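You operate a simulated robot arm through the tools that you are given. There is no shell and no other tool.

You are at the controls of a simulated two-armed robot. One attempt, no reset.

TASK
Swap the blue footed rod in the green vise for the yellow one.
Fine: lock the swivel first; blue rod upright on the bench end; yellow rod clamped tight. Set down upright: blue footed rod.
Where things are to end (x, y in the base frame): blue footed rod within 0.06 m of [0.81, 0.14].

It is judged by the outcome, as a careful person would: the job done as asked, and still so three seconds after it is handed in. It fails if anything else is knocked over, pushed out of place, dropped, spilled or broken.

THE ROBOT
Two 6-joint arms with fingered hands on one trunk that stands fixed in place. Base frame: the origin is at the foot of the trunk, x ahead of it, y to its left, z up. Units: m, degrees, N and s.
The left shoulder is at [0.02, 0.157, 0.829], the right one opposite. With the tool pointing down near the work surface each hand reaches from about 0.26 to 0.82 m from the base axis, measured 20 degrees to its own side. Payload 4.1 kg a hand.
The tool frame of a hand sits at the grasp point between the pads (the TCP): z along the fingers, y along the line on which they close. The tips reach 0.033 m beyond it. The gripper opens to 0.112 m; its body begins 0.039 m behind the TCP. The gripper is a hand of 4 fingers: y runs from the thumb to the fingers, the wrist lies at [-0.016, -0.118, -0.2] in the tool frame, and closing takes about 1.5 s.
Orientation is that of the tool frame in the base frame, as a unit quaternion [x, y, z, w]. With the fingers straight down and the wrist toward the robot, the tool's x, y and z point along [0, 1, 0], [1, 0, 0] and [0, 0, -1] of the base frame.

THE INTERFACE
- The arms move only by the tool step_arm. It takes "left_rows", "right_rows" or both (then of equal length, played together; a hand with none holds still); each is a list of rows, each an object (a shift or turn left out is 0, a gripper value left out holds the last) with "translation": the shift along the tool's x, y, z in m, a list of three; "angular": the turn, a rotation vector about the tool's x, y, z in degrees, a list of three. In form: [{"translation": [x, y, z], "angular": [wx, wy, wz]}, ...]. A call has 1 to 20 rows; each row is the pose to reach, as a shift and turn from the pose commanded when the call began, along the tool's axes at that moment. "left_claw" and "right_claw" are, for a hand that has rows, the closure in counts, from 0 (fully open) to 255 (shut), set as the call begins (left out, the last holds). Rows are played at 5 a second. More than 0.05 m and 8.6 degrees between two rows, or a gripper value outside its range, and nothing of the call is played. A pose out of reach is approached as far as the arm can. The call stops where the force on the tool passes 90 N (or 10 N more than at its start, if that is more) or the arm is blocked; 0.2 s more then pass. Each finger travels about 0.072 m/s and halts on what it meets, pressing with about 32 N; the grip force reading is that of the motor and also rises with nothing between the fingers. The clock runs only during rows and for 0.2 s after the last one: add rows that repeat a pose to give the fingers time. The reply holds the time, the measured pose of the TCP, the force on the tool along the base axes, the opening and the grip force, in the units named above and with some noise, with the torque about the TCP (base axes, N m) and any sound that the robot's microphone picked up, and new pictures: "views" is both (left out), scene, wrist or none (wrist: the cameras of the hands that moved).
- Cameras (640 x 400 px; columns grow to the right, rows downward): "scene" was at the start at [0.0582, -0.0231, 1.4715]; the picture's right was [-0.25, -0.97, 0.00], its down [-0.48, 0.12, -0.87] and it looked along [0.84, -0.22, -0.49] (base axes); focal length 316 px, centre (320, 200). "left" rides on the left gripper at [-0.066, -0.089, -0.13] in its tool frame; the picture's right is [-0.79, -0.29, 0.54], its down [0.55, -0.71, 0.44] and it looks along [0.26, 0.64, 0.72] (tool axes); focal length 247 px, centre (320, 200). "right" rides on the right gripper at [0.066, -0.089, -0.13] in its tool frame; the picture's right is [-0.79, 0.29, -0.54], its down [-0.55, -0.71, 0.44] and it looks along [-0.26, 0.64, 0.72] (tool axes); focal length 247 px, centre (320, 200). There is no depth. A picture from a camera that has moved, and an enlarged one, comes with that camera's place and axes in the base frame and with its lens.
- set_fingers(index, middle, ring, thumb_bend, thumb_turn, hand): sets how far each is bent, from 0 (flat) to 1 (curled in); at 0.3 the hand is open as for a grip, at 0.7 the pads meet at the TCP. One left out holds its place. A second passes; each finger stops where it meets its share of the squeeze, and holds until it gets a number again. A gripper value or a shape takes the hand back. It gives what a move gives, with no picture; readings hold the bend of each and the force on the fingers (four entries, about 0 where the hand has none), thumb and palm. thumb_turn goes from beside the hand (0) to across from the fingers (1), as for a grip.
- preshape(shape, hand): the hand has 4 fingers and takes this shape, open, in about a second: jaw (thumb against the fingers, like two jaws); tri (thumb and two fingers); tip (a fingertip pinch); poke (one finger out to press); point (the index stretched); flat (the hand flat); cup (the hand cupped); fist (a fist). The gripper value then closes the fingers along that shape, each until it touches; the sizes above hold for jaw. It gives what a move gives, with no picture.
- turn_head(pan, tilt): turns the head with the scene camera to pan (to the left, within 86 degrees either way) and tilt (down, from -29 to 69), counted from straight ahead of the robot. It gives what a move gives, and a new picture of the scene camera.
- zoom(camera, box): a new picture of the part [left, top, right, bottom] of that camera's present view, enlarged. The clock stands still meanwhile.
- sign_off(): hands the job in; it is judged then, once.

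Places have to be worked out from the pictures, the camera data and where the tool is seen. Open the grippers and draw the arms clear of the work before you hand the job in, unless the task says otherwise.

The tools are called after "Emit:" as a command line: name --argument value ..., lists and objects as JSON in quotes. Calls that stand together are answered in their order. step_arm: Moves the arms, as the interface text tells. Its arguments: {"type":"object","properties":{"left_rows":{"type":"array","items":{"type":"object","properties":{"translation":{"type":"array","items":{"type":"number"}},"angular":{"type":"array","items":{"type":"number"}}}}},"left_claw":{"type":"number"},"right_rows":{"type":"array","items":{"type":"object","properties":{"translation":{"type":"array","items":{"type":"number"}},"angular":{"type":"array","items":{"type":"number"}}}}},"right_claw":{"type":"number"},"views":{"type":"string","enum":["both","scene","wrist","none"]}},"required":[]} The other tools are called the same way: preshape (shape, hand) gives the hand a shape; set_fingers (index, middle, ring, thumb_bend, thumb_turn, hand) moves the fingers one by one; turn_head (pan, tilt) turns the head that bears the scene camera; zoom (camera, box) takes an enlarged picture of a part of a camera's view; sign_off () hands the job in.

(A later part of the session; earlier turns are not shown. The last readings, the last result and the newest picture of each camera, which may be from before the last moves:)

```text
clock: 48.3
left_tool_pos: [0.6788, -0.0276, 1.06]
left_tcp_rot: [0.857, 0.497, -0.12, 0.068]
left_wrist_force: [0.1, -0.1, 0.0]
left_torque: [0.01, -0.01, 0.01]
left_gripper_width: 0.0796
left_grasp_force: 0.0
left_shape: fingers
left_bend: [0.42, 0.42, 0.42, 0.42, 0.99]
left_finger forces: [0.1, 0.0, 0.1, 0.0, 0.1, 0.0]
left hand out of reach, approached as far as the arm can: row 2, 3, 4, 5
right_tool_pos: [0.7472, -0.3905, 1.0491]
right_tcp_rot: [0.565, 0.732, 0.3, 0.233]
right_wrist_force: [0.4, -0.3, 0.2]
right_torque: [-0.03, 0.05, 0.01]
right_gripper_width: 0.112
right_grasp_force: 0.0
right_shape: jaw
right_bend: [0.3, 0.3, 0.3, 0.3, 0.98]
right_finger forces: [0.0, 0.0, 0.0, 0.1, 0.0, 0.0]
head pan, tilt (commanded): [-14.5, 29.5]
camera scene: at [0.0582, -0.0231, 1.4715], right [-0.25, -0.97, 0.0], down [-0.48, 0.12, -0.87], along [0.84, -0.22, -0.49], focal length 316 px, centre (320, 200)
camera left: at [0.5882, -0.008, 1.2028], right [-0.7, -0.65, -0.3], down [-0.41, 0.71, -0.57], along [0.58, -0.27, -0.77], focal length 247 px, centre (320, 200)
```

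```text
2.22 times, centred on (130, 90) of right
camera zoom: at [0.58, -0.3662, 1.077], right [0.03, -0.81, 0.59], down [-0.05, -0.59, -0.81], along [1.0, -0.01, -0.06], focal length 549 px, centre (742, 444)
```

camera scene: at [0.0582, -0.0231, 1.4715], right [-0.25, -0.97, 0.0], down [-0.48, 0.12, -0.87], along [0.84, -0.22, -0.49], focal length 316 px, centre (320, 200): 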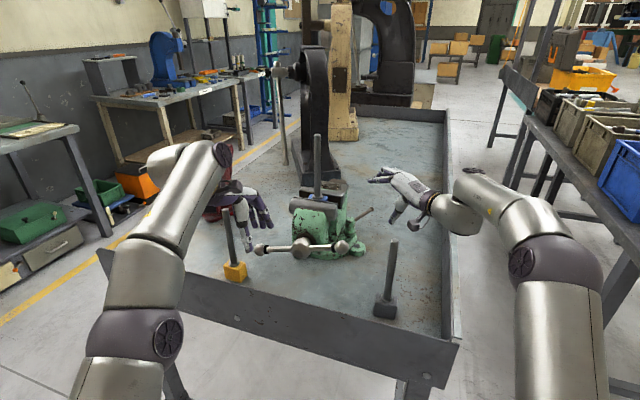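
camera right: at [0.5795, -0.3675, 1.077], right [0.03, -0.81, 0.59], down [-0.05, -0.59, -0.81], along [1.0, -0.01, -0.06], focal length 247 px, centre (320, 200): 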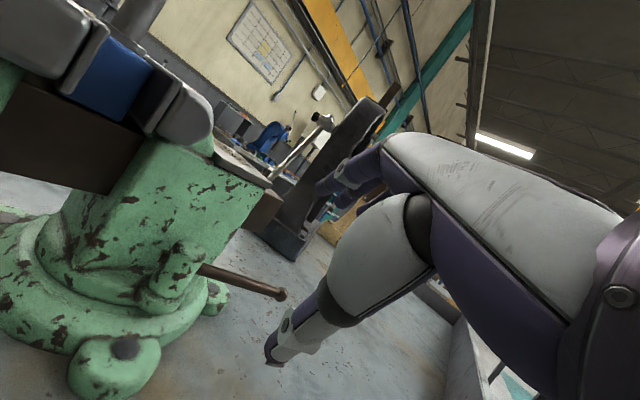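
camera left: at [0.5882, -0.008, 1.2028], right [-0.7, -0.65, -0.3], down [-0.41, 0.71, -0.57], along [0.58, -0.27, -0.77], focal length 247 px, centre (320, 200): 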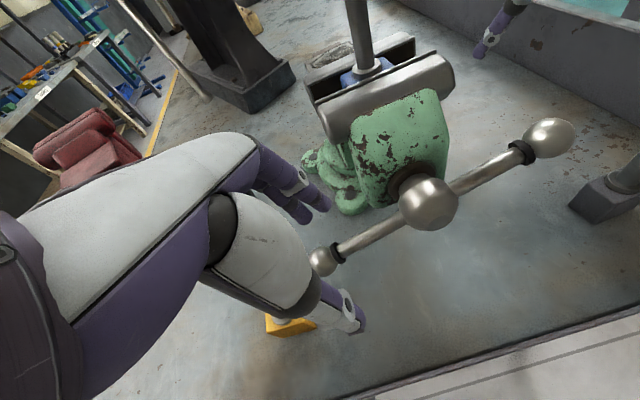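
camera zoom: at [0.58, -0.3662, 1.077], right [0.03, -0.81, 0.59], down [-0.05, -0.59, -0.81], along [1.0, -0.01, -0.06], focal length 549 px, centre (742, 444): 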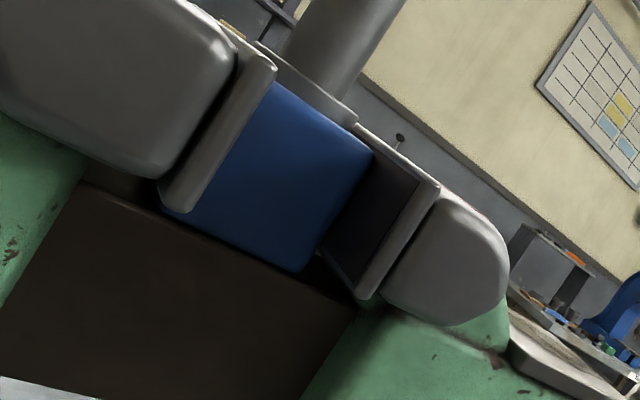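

The jaws look unchanged but the handle has freed up. I move the left hand over to ball B, near [0.605, -0.216, 1.02], to carry it over the top for another half turn.

Emit:
step_arm --left_rows '[{"translation": [-0.011, 0, -0.0384], "angular": [-1.8, 2.7, -0.6]}, {"translation": [-0.0491, 0.0063, -0.0587], "angular": [-3.6, 5.5, -1.2]}, {"translation": [-0.0895, 0.0133, -0.0471], "angular": [-5.4, 8.2, -1.8]}, {"translation": [-0.1324, 0.016, -0.0348], "angular": [-7.2, 11, -2.4]}, {"translation": [-0.1739, 0.0213, -0.0228], "angular": [-9, 13.7, -3]}, {"translation": [-0.2173, 0.028, -0.0104], "angular": [-10.65, 16.4, -3.55]}, {"translation": [-0.2173, 0.028, -0.0104], "angular": [-10.65, 16.4, -3.55]}]' --left_claw 0 --views "both"

```text
clock: 49.9
left_tool_pos: [0.5973, -0.2215, 1.1263]
left_tcp_rot: [0.839, 0.537, 0.048, 0.073]
left_wrist_force: [0.5, -0.2, 0.5]
left_torque: [-0.01, 0.01, -0.02]
left_gripper_width: 0.1114
left_grasp_force: 0.0
left_shape: jaw
left_bend: [0.3, 0.3, 0.3, 0.3, 0.98]
left_finger forces: [0.0, 0.0, 0.0, 0.0, 0.0, 0.0]
left hand out of reach, approached as far as the arm can: row 1, 2
right_tool_pos: [0.7465, -0.3906, 1.0493]
right_tcp_rot: [0.565, 0.733, 0.3, 0.233]
right_wrist_force: [-0.6, -0.5, 0.5]
right_torque: [0.01, -0.02, 0.02]
right_gripper_width: 0.1119
right_grasp_force: 0.0
right_shape: jaw
right_bend: [0.3, 0.3, 0.3, 0.3, 0.98]
right_finger forces: [0.0, 0.1, 0.1, 0.1, 0.1, 0.1]
head pan, tilt (commanded): [-14.5, 29.5]
camera scene: at [0.0582, -0.023, 1.4715], right [-0.25, -0.97, 0.0], down [-0.48, 0.12, -0.87], along [0.84, -0.22, -0.49], focal length 316 px, centre (320, 200)
camera left: at [0.471, -0.2356, 1.2394], right [-0.5, -0.64, -0.58], down [-0.33, 0.76, -0.55], along [0.8, -0.08, -0.6], focal length 247 px, centre (320, 200)
```

scene: 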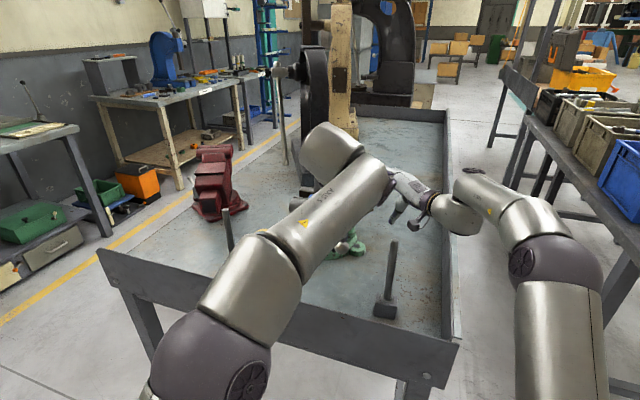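
left: 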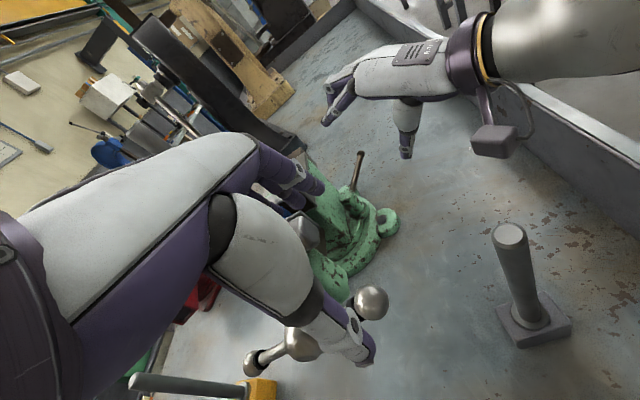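

Ball B is about 104 mm below and slightly toward the thumb. I descend onto it with the hand open.

Emit:
step_arm --left_rows '[{"translation": [0.003, -0.008, 0.03]}, {"translation": [0.006, -0.016, 0.06]}, {"translation": [0.008, -0.0195, 0.085]}, {"translation": [0.008, -0.0195, 0.106]}, {"translation": [0.008, -0.0195, 0.106]}]' --left_claw 0 --views "both"

```text
clock: 50.7
left_tool_pos: [0.5979, -0.2143, 1.0835]
left_tcp_rot: [0.839, 0.531, 0.061, 0.103]
left_wrist_force: [-13.8, 8.3, 24.6]
left_torque: [-0.03, -2.02, 0.66]
left_gripper_width: 0.1116
left_grasp_force: 0.1
left_shape: jaw
left_bend: [0.3, 0.3, 0.3, 0.3, 0.98]
left_finger forces: [0.1, 0.0, 30.0, 0.0, 0.0, 0.1]
right_tool_pos: [0.7456, -0.39, 1.0503]
right_tcp_rot: [0.565, 0.732, 0.298, 0.235]
right_wrist_force: [-0.7, -0.7, 0.7]
right_torque: [-0.03, 0.06, -0.03]
right_gripper_width: 0.1119
right_grasp_force: 0.1
right_shape: jaw
right_bend: [0.3, 0.3, 0.3, 0.3, 0.98]
right_finger forces: [0.0, 0.0, 0.0, 0.1, 0.0, 0.0]
head pan, tilt (commanded): [-14.5, 29.5]
stopped in row 3 (left hand): the force on the tool passed its limit at 99 N (the readings are from after the stop); the commanded pose is now the measured one
camera scene: at [0.0563, -0.0221, 1.4715], right [-0.25, -0.97, 0.0], down [-0.48, 0.12, -0.87], along [0.84, -0.22, -0.49], focal length 316 px, centre (320, 200)
camera left: at [0.4653, -0.2244, 1.1897], right [-0.48, -0.66, -0.59], down [-0.3, 0.75, -0.6], along [0.83, -0.11, -0.55], focal length 247 px, centre (320, 200)
```

scene: 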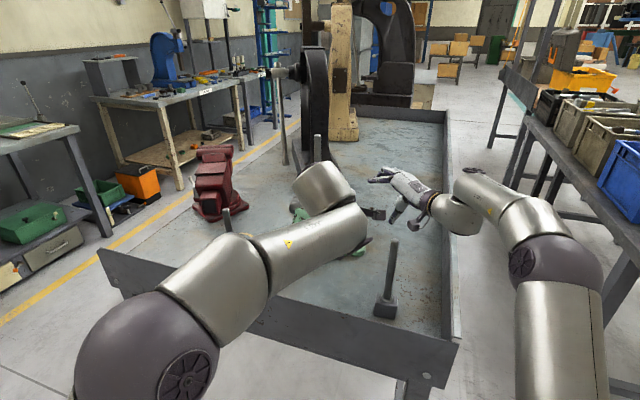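
left: 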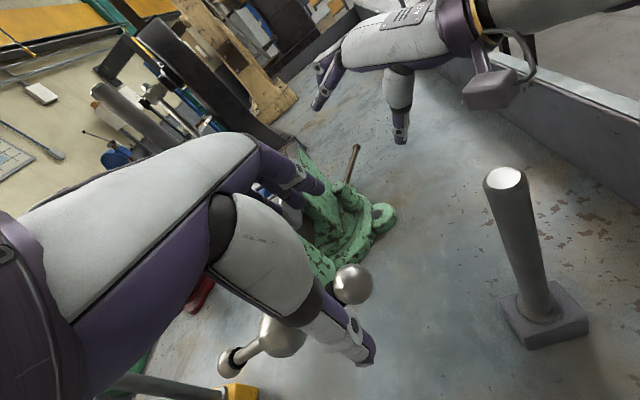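

A finger landed on the end of the grey jaw and the motion stopped. I lift straight back up and check nothing was displaced.

Emit:
step_arm --left_rows '[{"translation": [0, -0.003, -0.02]}, {"translation": [0, -0.012, -0.045]}, {"translation": [0, -0.012, -0.045]}]' --left_claw 0 --views "both"

Emit:
zoom --camera "right" --box '[0, 0, 260, 180]'

```text
clock: 51.5
left_tool_pos: [0.579, -0.2077, 1.1159]
left_tcp_rot: [0.839, 0.532, 0.058, 0.095]
left_wrist_force: [0.7, -0.5, 0.4]
left_torque: [0.0, 0.0, -0.03]
left_gripper_width: 0.1118
left_grasp_force: 0.1
left_shape: jaw
left_bend: [0.3, 0.3, 0.3, 0.3, 0.98]
left_finger forces: [0.1, 0.0, 0.0, 0.0, 0.0, 0.0]
right_tool_pos: [0.7468, -0.3898, 1.0474]
right_tcp_rot: [0.566, 0.732, 0.299, 0.233]
right_wrist_force: [-0.1, -0.3, -0.2]
right_torque: [0.01, -0.03, 0.01]
right_gripper_width: 0.1119
right_grasp_force: 0.1
right_shape: jaw
right_bend: [0.3, 0.3, 0.3, 0.3, 0.98]
right_finger forces: [0.0, 0.1, 0.0, 0.0, 0.0, 0.1]
head pan, tilt (commanded): [-14.5, 29.5]
camera scene: at [0.0582, -0.0231, 1.4715], right [-0.25, -0.97, 0.0], down [-0.48, 0.12, -0.87], along [0.84, -0.22, -0.49], focal length 316 px, centre (320, 200)
camera left: at [0.4476, -0.2166, 1.2225], right [-0.48, -0.65, -0.58], down [-0.3, 0.75, -0.59], along [0.82, -0.11, -0.56], focal length 247 px, centre (320, 200)
```

scene: 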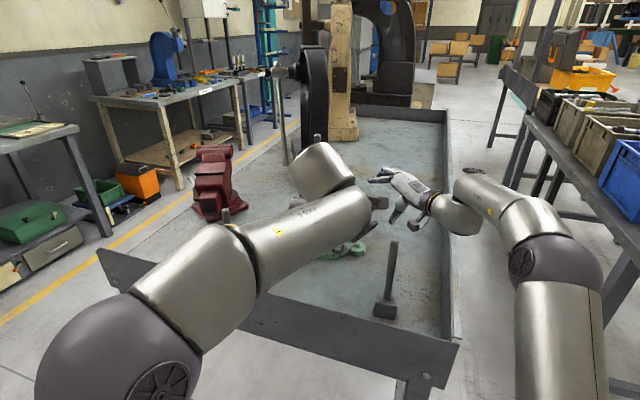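
left: 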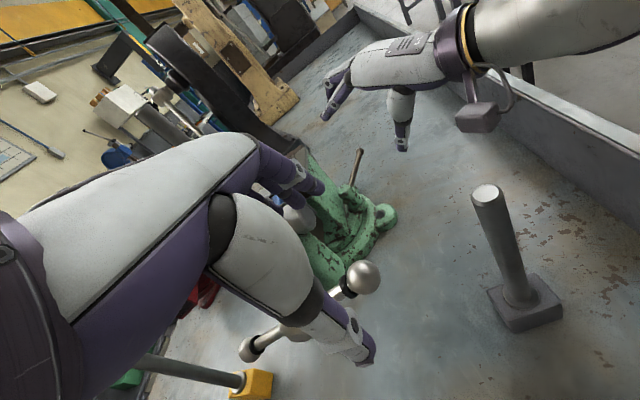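

```text
2.22 times, centred on (130, 90) of right
camera zoom: at [0.58, -0.3662, 1.0769], right [0.03, -0.81, 0.59], down [-0.05, -0.59, -0.81], along [1.0, -0.01, -0.06], focal length 549 px, centre (742, 444)
```

zoom: 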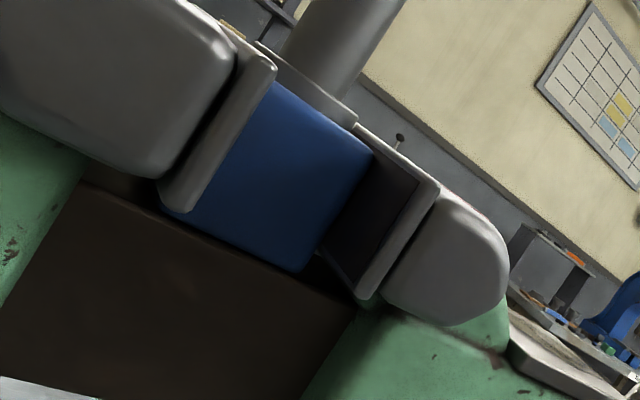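

Nothing moved and the vise stayed locked. A simpler way to turn the handle is to use the closed hand as a peg pointing along the screw axis and sweep it in a circle around the boss. I bring the left hand round to the front left, pitched forward and closed.

Emit:
step_arm --left_rows '[{"translation": [0.0181, -0.0308, -0.0071], "angular": [-7.85, -0.45, 0.68]}, {"translation": [0.0597, -0.047, -0.0109], "angular": [-15.7, -0.9, 1.35]}, {"translation": [0.0999, -0.0485, -0.0114], "angular": [-23.5, -1.35, 2.03]}, {"translation": [0.1398, -0.0452, -0.0109], "angular": [-31.4, -1.8, 2.7]}, {"translation": [0.1748, -0.0473, 0.011], "angular": [-39.2, -2.25, 3.38]}, {"translation": [0.1914, -0.0499, 0.0513], "angular": [-47.1, -2.7, 4.06]}, {"translation": [0.1915, -0.0552, 0.0747], "angular": [-47.1, -2.7, 4.06]}, {"translation": [0.1915, -0.0552, 0.0747], "angular": [-47.1, -2.7, 4.06]}]' --left_claw 255 --views "both"

Emit:
zoom --camera "scene" --box '[220, 130, 380, 290]'

```text
clock: 53.3
left_tool_pos: [0.5595, -0.1594, 1.1091]
left_tcp_rot: [0.729, 0.499, 0.261, 0.389]
left_wrist_force: [-0.7, 0.8, 0.4]
left_torque: [0.0, 0.03, 0.0]
left_gripper_width: 0.0
left_grasp_force: 32.0
left_shape: jaw
left_bend: [0.7, 0.7, 0.7, 0.51, 1.0]
left_finger forces: [0.1, 0.1, 0.1, 0.0, 0.0, 0.0]
left hand out of reach, approached as far as the arm can: row 4, 5, 6, 7, 8
right_tool_pos: [0.7463, -0.3902, 1.048]
right_tcp_rot: [0.565, 0.732, 0.299, 0.234]
right_wrist_force: [0.8, 0.6, 0.3]
right_torque: [-0.04, -0.03, 0.01]
right_gripper_width: 0.1121
right_grasp_force: 0.0
right_shape: jaw
right_bend: [0.3, 0.3, 0.3, 0.3, 0.98]
right_finger forces: [0.1, 0.0, 0.1, 0.0, 0.1, 0.0]
head pan, tilt (commanded): [-14.5, 29.5]
camera scene: at [0.058, -0.0229, 1.4715], right [-0.25, -0.97, 0.0], down [-0.48, 0.12, -0.87], along [0.84, -0.22, -0.49], focal length 316 px, centre (320, 200)
camera left: at [0.3908, -0.1644, 1.1083], right [-0.03, -0.85, -0.53], down [0.16, 0.52, -0.84], along [0.99, -0.11, 0.13], focal length 247 px, centre (320, 200)
```

scene: 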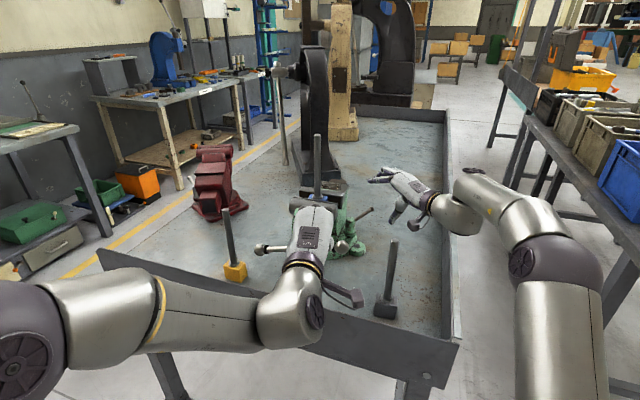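
left: 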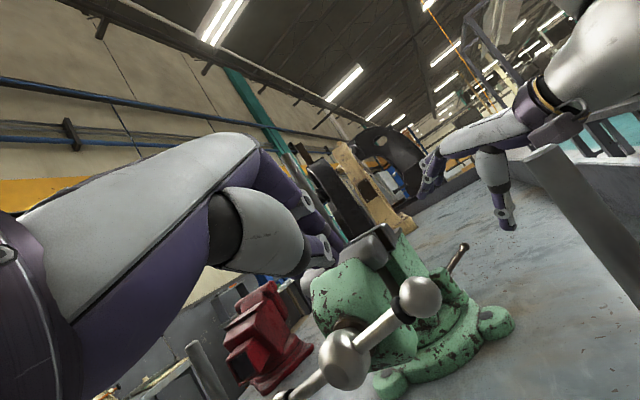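

```text
2.50 times, centred on (300, 210) of scene
camera zoom: at [0.058, -0.0229, 1.4715], right [-0.25, -0.97, 0.0], down [-0.48, 0.12, -0.87], along [0.84, -0.22, -0.49], focal length 791 px, centre (370, 175)
```

zoom: 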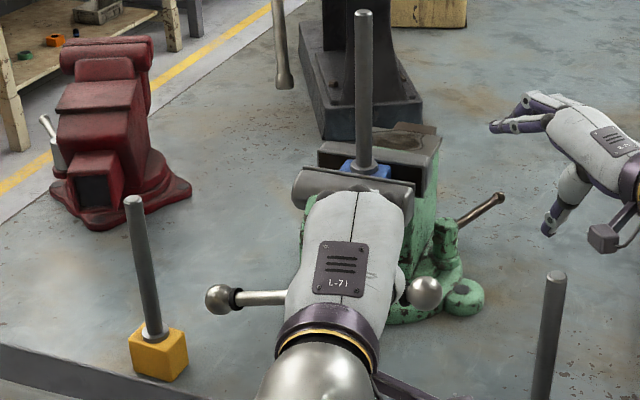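

The left wrist cannot follow the peg circle on the left side. A ball grip should work now that the screw is loose, if the fingers are only half open to clear the jaw. I pitch the hand back down above ball B and set the fingers evenly.

Emit:
step_arm --left_rows '[{"translation": [-0.005, 0.0028, 0.0041], "angular": [7.7, 0, 0]}, {"translation": [-0.0103, 0.0055, 0.0083], "angular": [15.4, 0, 0]}, {"translation": [-0.0154, 0.0083, 0.0124], "angular": [23, 0, 0]}, {"translation": [-0.0205, 0.011, 0.0165], "angular": [30.7, 0, 0]}, {"translation": [-0.0257, 0.0138, 0.0207], "angular": [38.4, 0, 0]}, {"translation": [-0.0308, 0.0165, 0.0248], "angular": [46, 0, 0]}, {"translation": [-0.0308, 0.0165, 0.0248], "angular": [46, 0, 0]}]' --left_claw 0 --views "none"

Emit:
set_fingers --hand "left" --index 0.43 --middle 0.43 --ring 0.43 --thumb_bend 0.4 --thumb_turn 1.0

Emit:
zoom --camera "left" --box '[0, 0, 640, 400]'

Emit:
zoom --camera "scene" --box '[220, 110, 400, 290]'

```text
clock: 54.9
left_tool_pos: [0.5813, -0.1954, 1.1108]
left_tcp_rot: [0.824, 0.56, 0.045, 0.073]
left_wrist_force: [-0.7, 0.1, 0.2]
left_torque: [-0.02, 0.0, 0.01]
left_gripper_width: 0.1118
left_grasp_force: 0.0
left_shape: jaw
left_bend: [0.3, 0.3, 0.3, 0.3, 0.98]
left_finger forces: [0.0, 0.1, 0.1, 0.0, 0.1, 0.0]
right_tool_pos: [0.7466, -0.3905, 1.0481]
right_tcp_rot: [0.566, 0.732, 0.298, 0.233]
right_wrist_force: [0.7, 0.4, 0.4]
right_torque: [-0.05, 0.02, 0.02]
right_gripper_width: 0.1118
right_grasp_force: 0.0
right_shape: jaw
right_bend: [0.3, 0.3, 0.3, 0.3, 0.98]
right_finger forces: [0.1, 0.0, 0.0, 0.1, 0.0, 0.1]
head pan, tilt (commanded): [-14.5, 29.5]
```

```text
clock: 55.9
left_tool_pos: [0.5815, -0.1949, 1.1129]
left_tcp_rot: [0.823, 0.562, 0.045, 0.072]
left_wrist_force: [-0.3, 0.0, 0.1]
left_torque: [-0.04, -0.03, -0.01]
left_gripper_width: 0.0821
left_grasp_force: 0.1
left_shape: fingers
left_bend: [0.43, 0.43, 0.43, 0.4, 0.99]
left_finger forces: [0.0, 0.0, 0.0, 0.1, 0.0, 0.1]
right_tool_pos: [0.7466, -0.3905, 1.048]
right_tcp_rot: [0.565, 0.732, 0.299, 0.233]
right_wrist_force: [-0.3, -0.1, 0.8]
right_torque: [-0.04, -0.01, 0.02]
right_gripper_width: 0.112
right_grasp_force: 0.0
right_shape: jaw
right_bend: [0.3, 0.3, 0.3, 0.3, 0.98]
right_finger forces: [0.0, 0.0, 0.0, 0.1, 0.1, 0.0]
head pan, tilt (commanded): [-14.5, 29.5]
```

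```text
1.00 times, centred on (320, 200) of left (not enlarged: the box is as wide or as high as the picture)
camera zoom: at [0.4561, -0.2168, 1.2251], right [-0.47, -0.67, -0.57], down [-0.38, 0.74, -0.55], along [0.8, -0.04, -0.6], focal length 247 px, centre (320, 200)
```

zoom: 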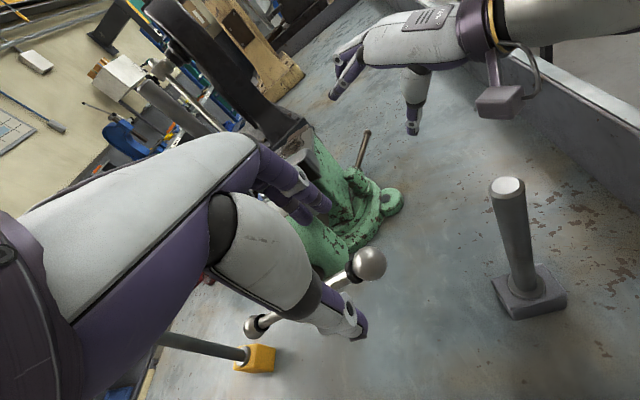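

```text
2.22 times, centred on (310, 200) of scene
camera zoom: at [0.0582, -0.0231, 1.4715], right [-0.25, -0.97, 0.0], down [-0.48, 0.12, -0.87], along [0.84, -0.22, -0.49], focal length 703 px, centre (342, 200)
```

zoom: 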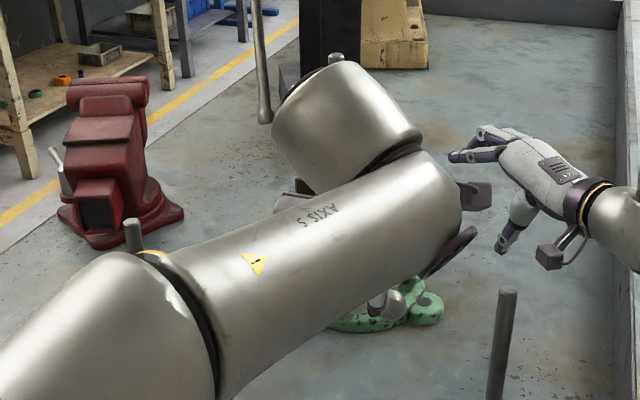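

Ball B is at about [0.601, -0.212, 1.02]. I descend with a small offset away from the jaw, stepping slowly.

Emit:
step_arm --left_rows '[{"translation": [-0.008, -0.002, 0.025]}, {"translation": [-0.015, -0.002, 0.05]}, {"translation": [-0.015, -0.002, 0.07]}, {"translation": [-0.015, -0.002, 0.085]}, {"translation": [-0.015, -0.002, 0.1]}, {"translation": [-0.015, -0.002, 0.1]}]' --views "wrist"

```text
clock: 57.3
left_tool_pos: [0.5911, -0.2154, 1.0112]
left_tcp_rot: [0.823, 0.561, 0.046, 0.072]
left_wrist_force: [0.0, 0.0, 0.4]
left_torque: [0.0, 0.03, -0.02]
left_gripper_width: 0.0818
left_grasp_force: 0.0
left_shape: fingers
left_bend: [0.43, 0.43, 0.43, 0.4, 0.99]
left_finger forces: [0.0, 0.0, 0.0, 0.1, 0.0, 0.1]
right_tool_pos: [0.7463, -0.3904, 1.0488]
right_tcp_rot: [0.565, 0.733, 0.299, 0.233]
right_wrist_force: [-1.0, -0.3, -1.0]
right_torque: [-0.01, -0.02, 0.02]
right_gripper_width: 0.112
right_grasp_force: 0.1
right_shape: jaw
right_bend: [0.3, 0.3, 0.3, 0.3, 0.98]
right_finger forces: [0.0, 0.0, 0.0, 0.1, 0.0, 0.1]
head pan, tilt (commanded): [-14.5, 29.5]
camera left: at [0.4651, -0.2359, 1.1254], right [-0.47, -0.67, -0.57], down [-0.38, 0.74, -0.55], along [0.8, -0.04, -0.6], focal length 247 px, centre (320, 200)
```

left: 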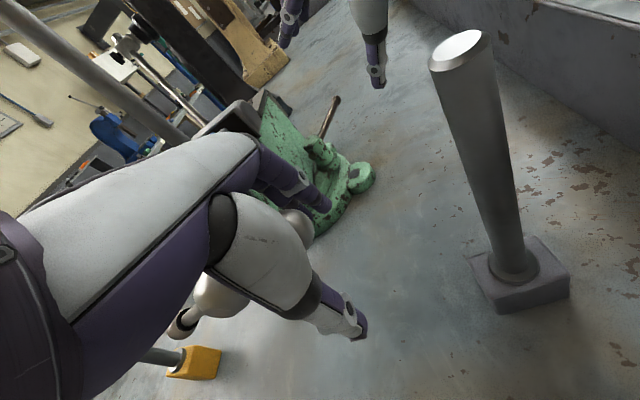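

The ball is between thumb and fingers with no contact. I close on it.

Emit:
step_arm --left_rows '[{"translation": [0, 0, 0]}, {"translation": [0, 0, 0]}, {"translation": [0, 0, 0]}, {"translation": [0, 0, 0]}, {"translation": [0, 0, 0]}, {"translation": [0, 0, 0]}]' --left_claw 255 --views "wrist"

```text
clock: 58.7
left_tool_pos: [0.5907, -0.2148, 1.0117]
left_tcp_rot: [0.823, 0.562, 0.044, 0.072]
left_wrist_force: [0.1, -0.6, -3.2]
left_torque: [0.01, -0.04, -0.13]
left_gripper_width: 0.0001
left_grasp_force: 32.8
left_shape: jaw
left_bend: [0.72, 0.7, 0.71, 0.71, 1.0]
left_finger forces: [3.3, 1.5, 3.4, 0.1, 9.3, 0.0]
right_tool_pos: [0.7469, -0.3903, 1.0487]
right_tcp_rot: [0.566, 0.732, 0.298, 0.234]
right_wrist_force: [1.3, -0.5, 0.6]
right_torque: [-0.01, -0.01, 0.03]
right_gripper_width: 0.1118
right_grasp_force: 0.1
right_shape: jaw
right_bend: [0.3, 0.3, 0.3, 0.3, 0.98]
right_finger forces: [0.0, 0.1, 0.0, 0.0, 0.0, 0.0]
head pan, tilt (commanded): [-14.5, 29.5]
camera left: at [0.4652, -0.2359, 1.1254], right [-0.47, -0.67, -0.57], down [-0.38, 0.74, -0.55], along [0.8, -0.04, -0.6], focal length 247 px, centre (320, 200)
```

left: 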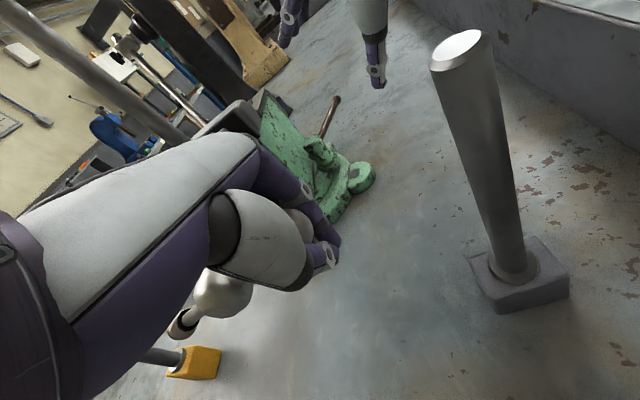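

The fingers are closed beneath the ball, so lifting should carry it. I raise ball B along its arc from about 15° to about 50°.

Emit:
step_arm --left_rows '[{"translation": [0.003, 0.0019, -0.0082]}, {"translation": [0.006, 0.0038, -0.0164]}, {"translation": [0.0104, 0.0058, -0.024]}, {"translation": [0.0148, 0.0078, -0.0314]}, {"translation": [0.0205, 0.0098, -0.038]}, {"translation": [0.0262, 0.0118, -0.0446]}, {"translation": [0.0355, 0.0146, -0.0526]}, {"translation": [0.0355, 0.0146, -0.0526]}]' --left_claw 255 --views "both"

Emit:
zoom --camera "scene" --box '[220, 110, 400, 290]'

```text
clock: 60.5
left_tool_pos: [0.6083, -0.1848, 1.0678]
left_tcp_rot: [0.823, 0.561, 0.045, 0.072]
left_wrist_force: [4.5, -2.9, -5.1]
left_torque: [-0.13, 0.09, -0.23]
left_gripper_width: 0.0
left_grasp_force: 31.6
left_shape: jaw
left_bend: [0.72, 0.7, 0.7, 0.71, 1.0]
left_finger forces: [0.1, 0.0, 6.2, 0.1, 0.1, 0.0]
right_tool_pos: [0.7474, -0.3899, 1.0471]
right_tcp_rot: [0.565, 0.732, 0.299, 0.234]
right_wrist_force: [-0.9, -0.4, 0.2]
right_torque: [0.03, -0.01, -0.04]
right_gripper_width: 0.1119
right_grasp_force: 0.1
right_shape: jaw
right_bend: [0.3, 0.3, 0.3, 0.3, 0.98]
right_finger forces: [0.0, 0.1, 0.0, 0.0, 0.0, 0.0]
head pan, tilt (commanded): [-14.5, 29.5]
camera scene: at [0.0585, -0.0232, 1.4714], right [-0.25, -0.97, 0.0], down [-0.48, 0.12, -0.87], along [0.84, -0.22, -0.49], focal length 316 px, centre (320, 200)
camera left: at [0.4833, -0.2052, 1.1817], right [-0.47, -0.67, -0.57], down [-0.38, 0.74, -0.55], along [0.8, -0.04, -0.6], focal length 247 px, centre (320, 200)
```

scene: 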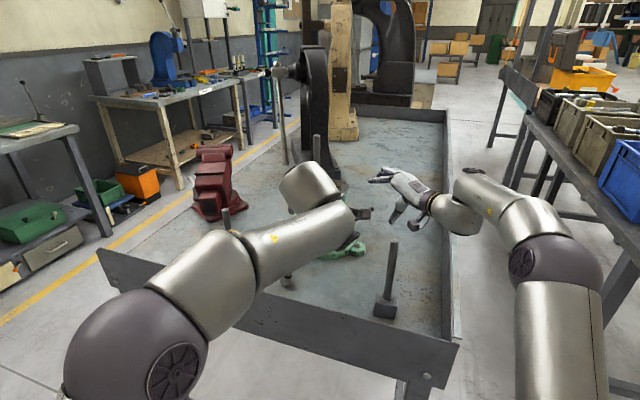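
left: 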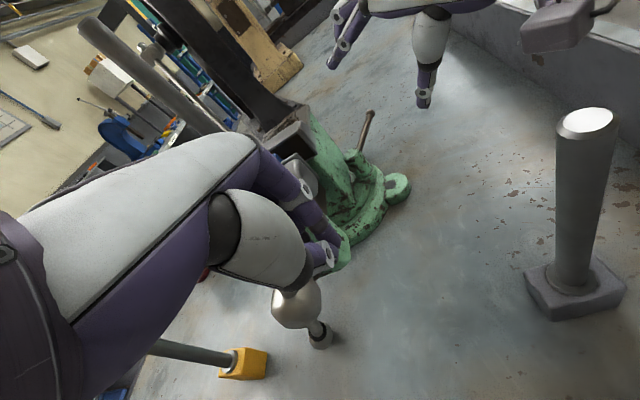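

```text
2.22 times, centred on (310, 200) of scene
camera zoom: at [0.0585, -0.0232, 1.4714], right [-0.25, -0.97, 0.0], down [-0.48, 0.12, -0.87], along [0.84, -0.22, -0.49], focal length 703 px, centre (342, 200)
```

zoom: 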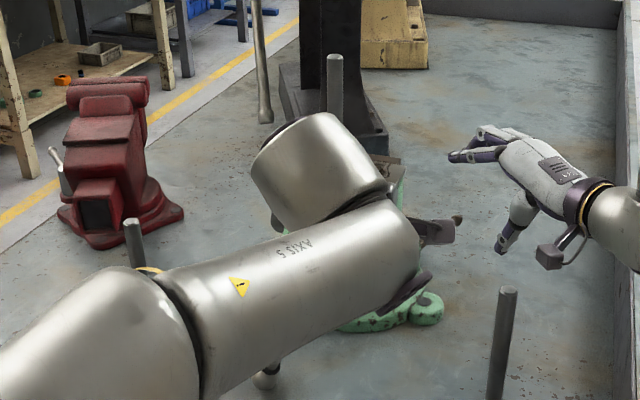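

The screw now turns with only about 6 N, and the handle is near 67° for end B. The closed fingers sit behind the bar, so I carry it over the top to the left.

Emit:
step_arm --left_rows '[{"translation": [0.0216, 0.005, -0.0104]}, {"translation": [0.0449, 0.0101, -0.0195]}, {"translation": [0.0701, 0.0143, -0.0221]}, {"translation": [0.0952, 0.0173, -0.0182]}, {"translation": [0.1185, 0.019, -0.0079]}, {"translation": [0.1386, 0.0192, 0.0079]}, {"translation": [0.1386, 0.0192, 0.0079]}]' --left_claw 255 --views "both"

Emit:
zoom --camera "scene" --box '[220, 110, 400, 290]'

Emit:
zoom --camera "right" --box '[0, 0, 260, 180]'

```text
clock: 62.1
left_tool_pos: [0.6776, -0.0609, 1.0622]
left_tcp_rot: [0.823, 0.561, 0.045, 0.071]
left_wrist_force: [-1.8, 0.7, 2.1]
left_torque: [0.1, 0.03, 0.07]
left_gripper_width: 0.0001
left_grasp_force: 32.3
left_shape: jaw
left_bend: [0.72, 0.7, 0.7, 0.71, 1.0]
left_finger forces: [0.0, 0.0, 2.6, 0.1, 0.1, 0.1]
right_tool_pos: [0.7478, -0.3901, 1.0475]
right_tcp_rot: [0.565, 0.733, 0.299, 0.233]
right_wrist_force: [-1.2, 0.2, -0.4]
right_torque: [-0.03, -0.02, -0.01]
right_gripper_width: 0.1117
right_grasp_force: 0.1
right_shape: jaw
right_bend: [0.3, 0.3, 0.3, 0.3, 0.98]
right_finger forces: [0.0, 0.1, 0.0, 0.0, 0.0, 0.0]
head pan, tilt (commanded): [-14.5, 29.5]
camera scene: at [0.058, -0.023, 1.4715], right [-0.25, -0.97, 0.0], down [-0.48, 0.12, -0.87], along [0.84, -0.22, -0.49], focal length 316 px, centre (320, 200)
camera left: at [0.5517, -0.0815, 1.1752], right [-0.47, -0.67, -0.57], down [-0.38, 0.74, -0.55], along [0.8, -0.04, -0.6], focal length 247 px, centre (320, 200)
```

scene: 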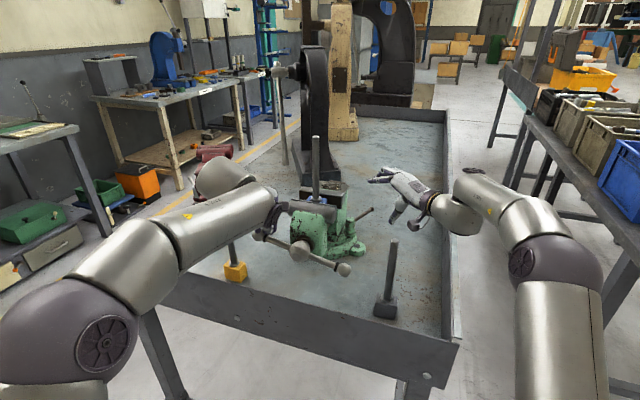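
left: 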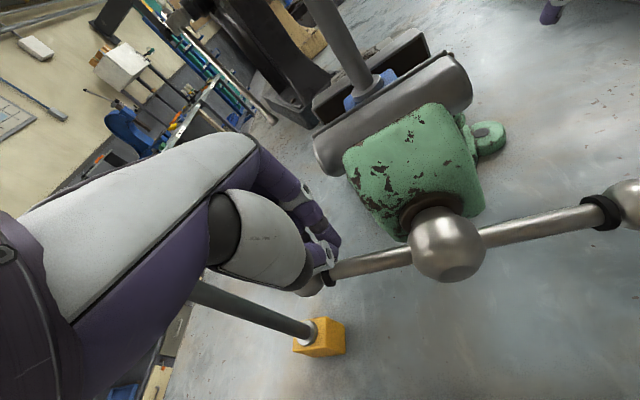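

```text
2.22 times, centred on (310, 200) of scene
camera zoom: at [0.058, -0.023, 1.4715], right [-0.25, -0.97, 0.0], down [-0.48, 0.12, -0.87], along [0.84, -0.22, -0.49], focal length 703 px, centre (342, 200)
```

zoom: 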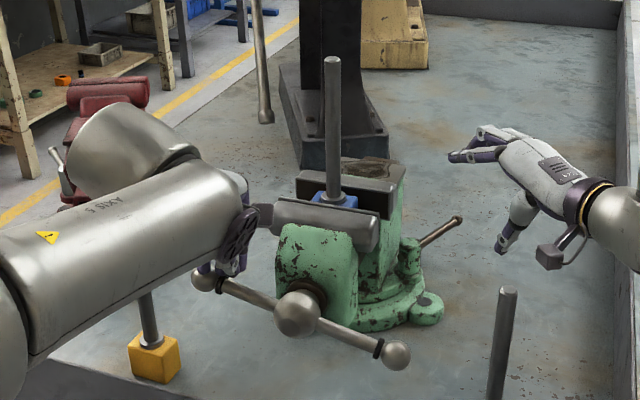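

```text
2.22 times, centred on (130, 90) of right
camera zoom: at [0.58, -0.366, 1.077], right [0.03, -0.81, 0.59], down [-0.05, -0.59, -0.81], along [1.0, -0.01, -0.06], focal length 549 px, centre (742, 444)
```

zoom: 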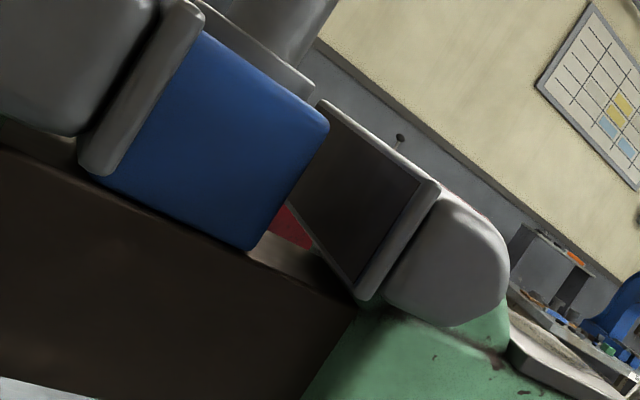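

The jaw has opened by roughly 15–20 mm. The blue block rides upright and free on the beam, so the blue rod can be taken. I open the left fingers just enough and lift off the handle.

Emit:
set_fingers --hand "left" --index 0.45 --middle 0.45 --ring 0.45 --thumb_bend 0.35

Emit:
step_arm --left_rows '[{"translation": [0, -0.003, -0.03]}, {"translation": [0, -0.006, -0.06]}, {"translation": [0, -0.02, -0.09]}, {"translation": [0.02, -0.05, -0.11]}, {"translation": [0.05, -0.08, -0.12]}]' --views "both"

Emit:
zoom --camera "scene" --box '[220, 110, 400, 290]'

```text
clock: 63.1
left_tool_pos: [0.6777, -0.062, 1.0615]
left_tcp_rot: [0.823, 0.561, 0.045, 0.072]
left_wrist_force: [1.1, -0.3, 0.1]
left_torque: [-0.02, 0.02, 0.0]
left_gripper_width: 0.085
left_grasp_force: 0.1
left_shape: fingers
left_bend: [0.45, 0.45, 0.45, 0.35, 1.0]
left_finger forces: [0.1, 0.0, 0.0, 0.0, 0.0, 0.1]
right_tool_pos: [0.7482, -0.3888, 1.0477]
right_tcp_rot: [0.565, 0.733, 0.3, 0.233]
right_wrist_force: [0.5, -1.3, 0.5]
right_torque: [0.0, 0.01, 0.0]
right_gripper_width: 0.1119
right_grasp_force: 0.0
right_shape: jaw
right_bend: [0.3, 0.3, 0.3, 0.3, 0.98]
right_finger forces: [0.1, 0.1, 0.1, 0.0, 0.0, 0.0]
head pan, tilt (commanded): [-14.5, 29.5]
```

```text
clock: 64.3
left_tool_pos: [0.6042, 0.0196, 1.1649]
left_tcp_rot: [0.824, 0.56, 0.044, 0.071]
left_wrist_force: [1.0, -0.2, -0.2]
left_torque: [0.03, 0.03, -0.01]
left_gripper_width: 0.0851
left_grasp_force: 0.1
left_shape: fingers
left_bend: [0.45, 0.45, 0.45, 0.35, 1.0]
left_finger forces: [0.1, 0.0, 0.0, 0.1, 0.0, 0.0]
right_tool_pos: [0.7471, -0.391, 1.0483]
right_tcp_rot: [0.565, 0.732, 0.299, 0.233]
right_wrist_force: [0.2, -0.1, -0.1]
right_torque: [0.02, 0.01, 0.04]
right_gripper_width: 0.1119
right_grasp_force: 0.1
right_shape: jaw
right_bend: [0.3, 0.3, 0.3, 0.3, 0.98]
right_finger forces: [0.0, 0.0, 0.1, 0.1, 0.0, 0.0]
head pan, tilt (commanded): [-14.5, 29.5]
camera scene: at [0.0585, -0.0236, 1.4714], right [-0.25, -0.97, 0.0], down [-0.48, 0.12, -0.87], along [0.84, -0.22, -0.49], focal length 316 px, centre (320, 200)
camera left: at [0.478, -0.0009, 1.2795], right [-0.47, -0.67, -0.57], down [-0.38, 0.74, -0.55], along [0.8, -0.04, -0.6], focal length 247 px, centre (320, 200)
```

scene: 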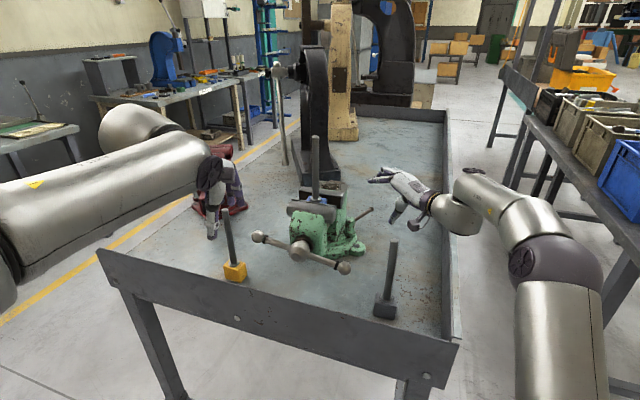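
left: 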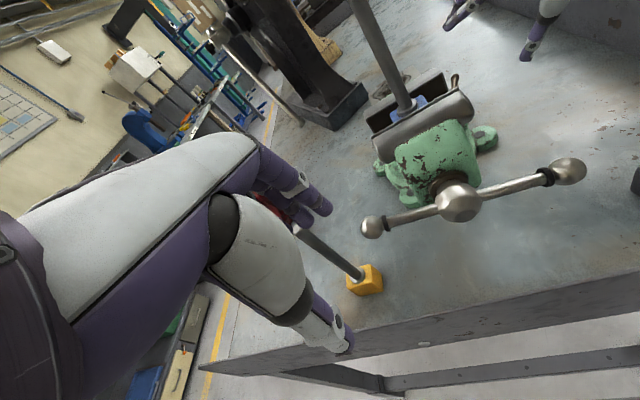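

```text
2.22 times, centred on (310, 200) of scene
camera zoom: at [0.0585, -0.0236, 1.4714], right [-0.25, -0.97, 0.0], down [-0.48, 0.12, -0.87], along [0.84, -0.22, -0.49], focal length 703 px, centre (342, 200)
```

zoom: 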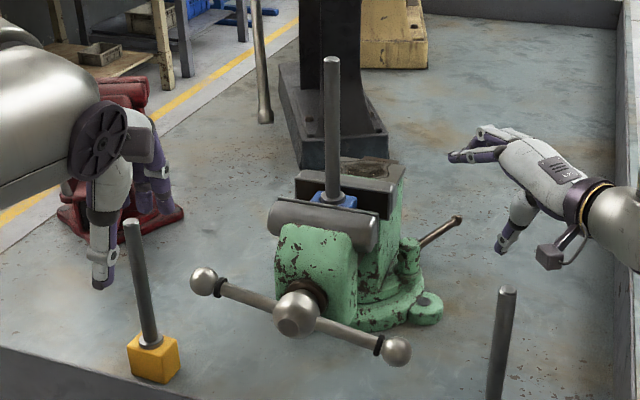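

The blue rod stands near [0.742, -0.189]. To grasp it from the side, the left hand must turn so the fingers point forward with the thumb on the left. I do that rotation clear of everything.

Emit:
step_arm --left_rows '[{"translation": [0.004, -0.006, -0.012], "angular": [-4.33, 4.49, 5.19]}, {"translation": [0.008, -0.012, -0.024], "angular": [-8.66, 8.97, 10.37]}, {"translation": [0.012, -0.018, -0.036], "angular": [-12.99, 13.46, 15.56]}, {"translation": [0.016, -0.022, -0.046], "angular": [-17.31, 17.94, 20.74]}, {"translation": [0.019, -0.0251, -0.0501], "angular": [-21.64, 22.43, 25.93]}, {"translation": [0.019, -0.0251, -0.0501], "angular": [-25.97, 26.91, 31.11]}, {"translation": [0.019, -0.0251, -0.0501], "angular": [-30.3, 31.4, 36.3]}, {"translation": [0.019, -0.0251, -0.0501], "angular": [-34.63, 35.89, 41.49]}, {"translation": [0.019, -0.0251, -0.0501], "angular": [-38.96, 40.37, 46.67]}, {"translation": [0.019, -0.0251, -0.0501], "angular": [-43.29, 44.86, 51.86]}, {"translation": [0.019, -0.0251, -0.0501], "angular": [-47.61, 49.34, 57.04]}, {"translation": [0.019, -0.0251, -0.0501], "angular": [-51.94, 53.83, 62.23]}, {"translation": [0.019, -0.0251, -0.0501], "angular": [-56.27, 58.31, 67.41]}, {"translation": [0.019, -0.0251, -0.0501], "angular": [-60.6, 62.8, 72.6]}, {"translation": [0.019, -0.0251, -0.0501], "angular": [-60.6, 62.8, 72.6]}]' --left_claw 0 --views "both"

```text
clock: 67.5
left_tool_pos: [0.5809, 0.0533, 1.2114]
left_tcp_rot: [0.697, -0.119, 0.696, 0.123]
left_wrist_force: [-0.2, -0.5, -0.3]
left_torque: [0.01, 0.02, -0.02]
left_gripper_width: 0.1121
left_grasp_force: 0.1
left_shape: jaw
left_bend: [0.3, 0.3, 0.3, 0.3, 0.98]
left_finger forces: [0.0, 0.0, 0.1, 0.1, 0.0, 0.0]
left hand out of reach, approached as far as the arm can: row 6, 7, 8, 9, 10, 11
right_tool_pos: [0.7465, -0.389, 1.0486]
right_tcp_rot: [0.565, 0.732, 0.299, 0.234]
right_wrist_force: [0.3, -0.1, 1.0]
right_torque: [0.0, 0.0, -0.02]
right_gripper_width: 0.1118
right_grasp_force: 0.1
right_shape: jaw
right_bend: [0.3, 0.3, 0.3, 0.3, 0.98]
right_finger forces: [0.0, 0.1, 0.0, 0.1, 0.1, 0.0]
head pan, tilt (commanded): [-14.5, 29.5]
camera scene: at [0.0581, -0.023, 1.4715], right [-0.25, -0.97, 0.0], down [-0.48, 0.12, -0.87], along [0.84, -0.22, -0.49], focal length 316 px, centre (320, 200)
camera left: at [0.4888, 0.1798, 1.1449], right [0.6, 0.08, -0.79], down [0.65, 0.52, 0.55], along [0.46, -0.85, 0.26], focal length 247 px, centre (320, 200)
```

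scene: 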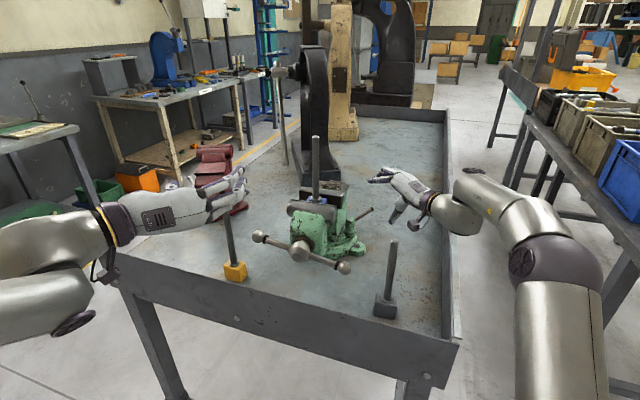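
left: 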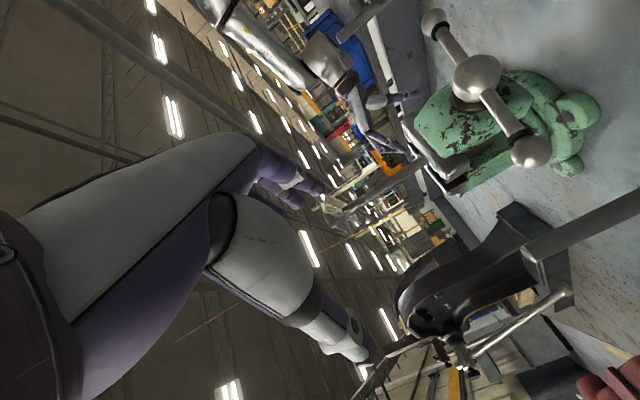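

The hand is oriented well: fingers forward, thumb left, camera side down. I move it to a pre-grasp about 10 cm short of the blue rod at z 1.16.

Emit:
step_arm --left_rows '[{"translation": [-0.01, 0.04, 0.018]}, {"translation": [-0.02, 0.08, 0.04]}, {"translation": [-0.03, 0.115, 0.07]}, {"translation": [-0.04, 0.145, 0.1]}, {"translation": [-0.05, 0.1731, 0.1331]}, {"translation": [-0.05, 0.1731, 0.1331]}]' --left_claw 0 --views "both"

Emit:
zoom --camera "scene" --box '[220, 110, 400, 290]'

```text
clock: 68.9
left_tool_pos: [0.6457, -0.1595, 1.1651]
left_tcp_rot: [0.698, -0.119, 0.695, 0.124]
left_wrist_force: [0.0, 0.0, 0.1]
left_torque: [0.0, 0.03, 0.04]
left_gripper_width: 0.1119
left_grasp_force: 0.0
left_shape: jaw
left_bend: [0.3, 0.3, 0.3, 0.3, 0.98]
left_finger forces: [0.1, 0.0, 0.0, 0.0, 0.0, 0.0]
right_tool_pos: [0.7472, -0.3913, 1.0476]
right_tcp_rot: [0.566, 0.732, 0.298, 0.234]
right_wrist_force: [-0.1, 0.8, -0.1]
right_torque: [-0.04, 0.0, 0.0]
right_gripper_width: 0.1117
right_grasp_force: 0.0
right_shape: jaw
right_bend: [0.3, 0.3, 0.3, 0.3, 0.98]
right_finger forces: [0.0, 0.0, 0.0, 0.0, 0.1, 0.0]
head pan, tilt (commanded): [-14.5, 29.5]
camera scene: at [0.0581, -0.023, 1.4715], right [-0.25, -0.97, 0.0], down [-0.48, 0.12, -0.87], along [0.84, -0.22, -0.49], focal length 316 px, centre (320, 200)
camera left: at [0.5543, -0.0323, 1.0989], right [0.6, 0.08, -0.8], down [0.65, 0.52, 0.55], along [0.46, -0.85, 0.26], focal length 247 px, centre (320, 200)
```

scene: 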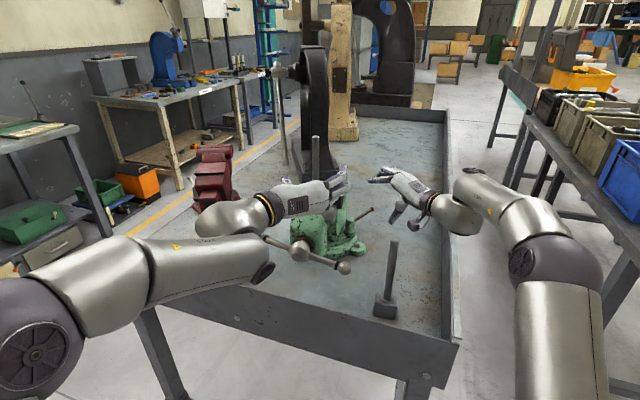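
left: 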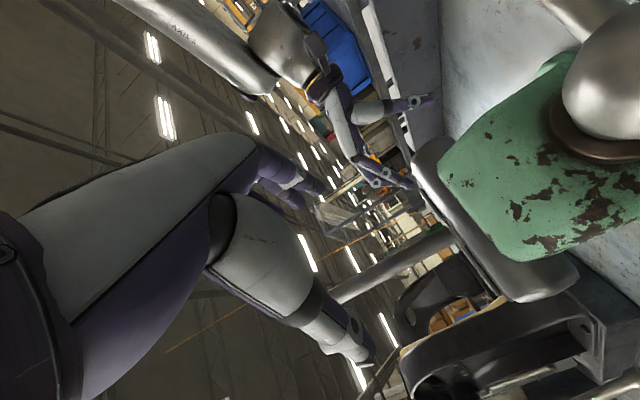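

```text
2.22 times, centred on (310, 200) of scene
camera zoom: at [0.0581, -0.023, 1.4715], right [-0.25, -0.97, 0.0], down [-0.48, 0.12, -0.87], along [0.84, -0.22, -0.49], focal length 703 px, centre (342, 200)
```

zoom: 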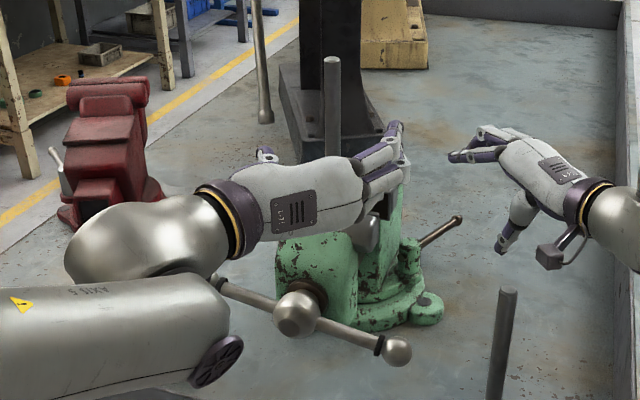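

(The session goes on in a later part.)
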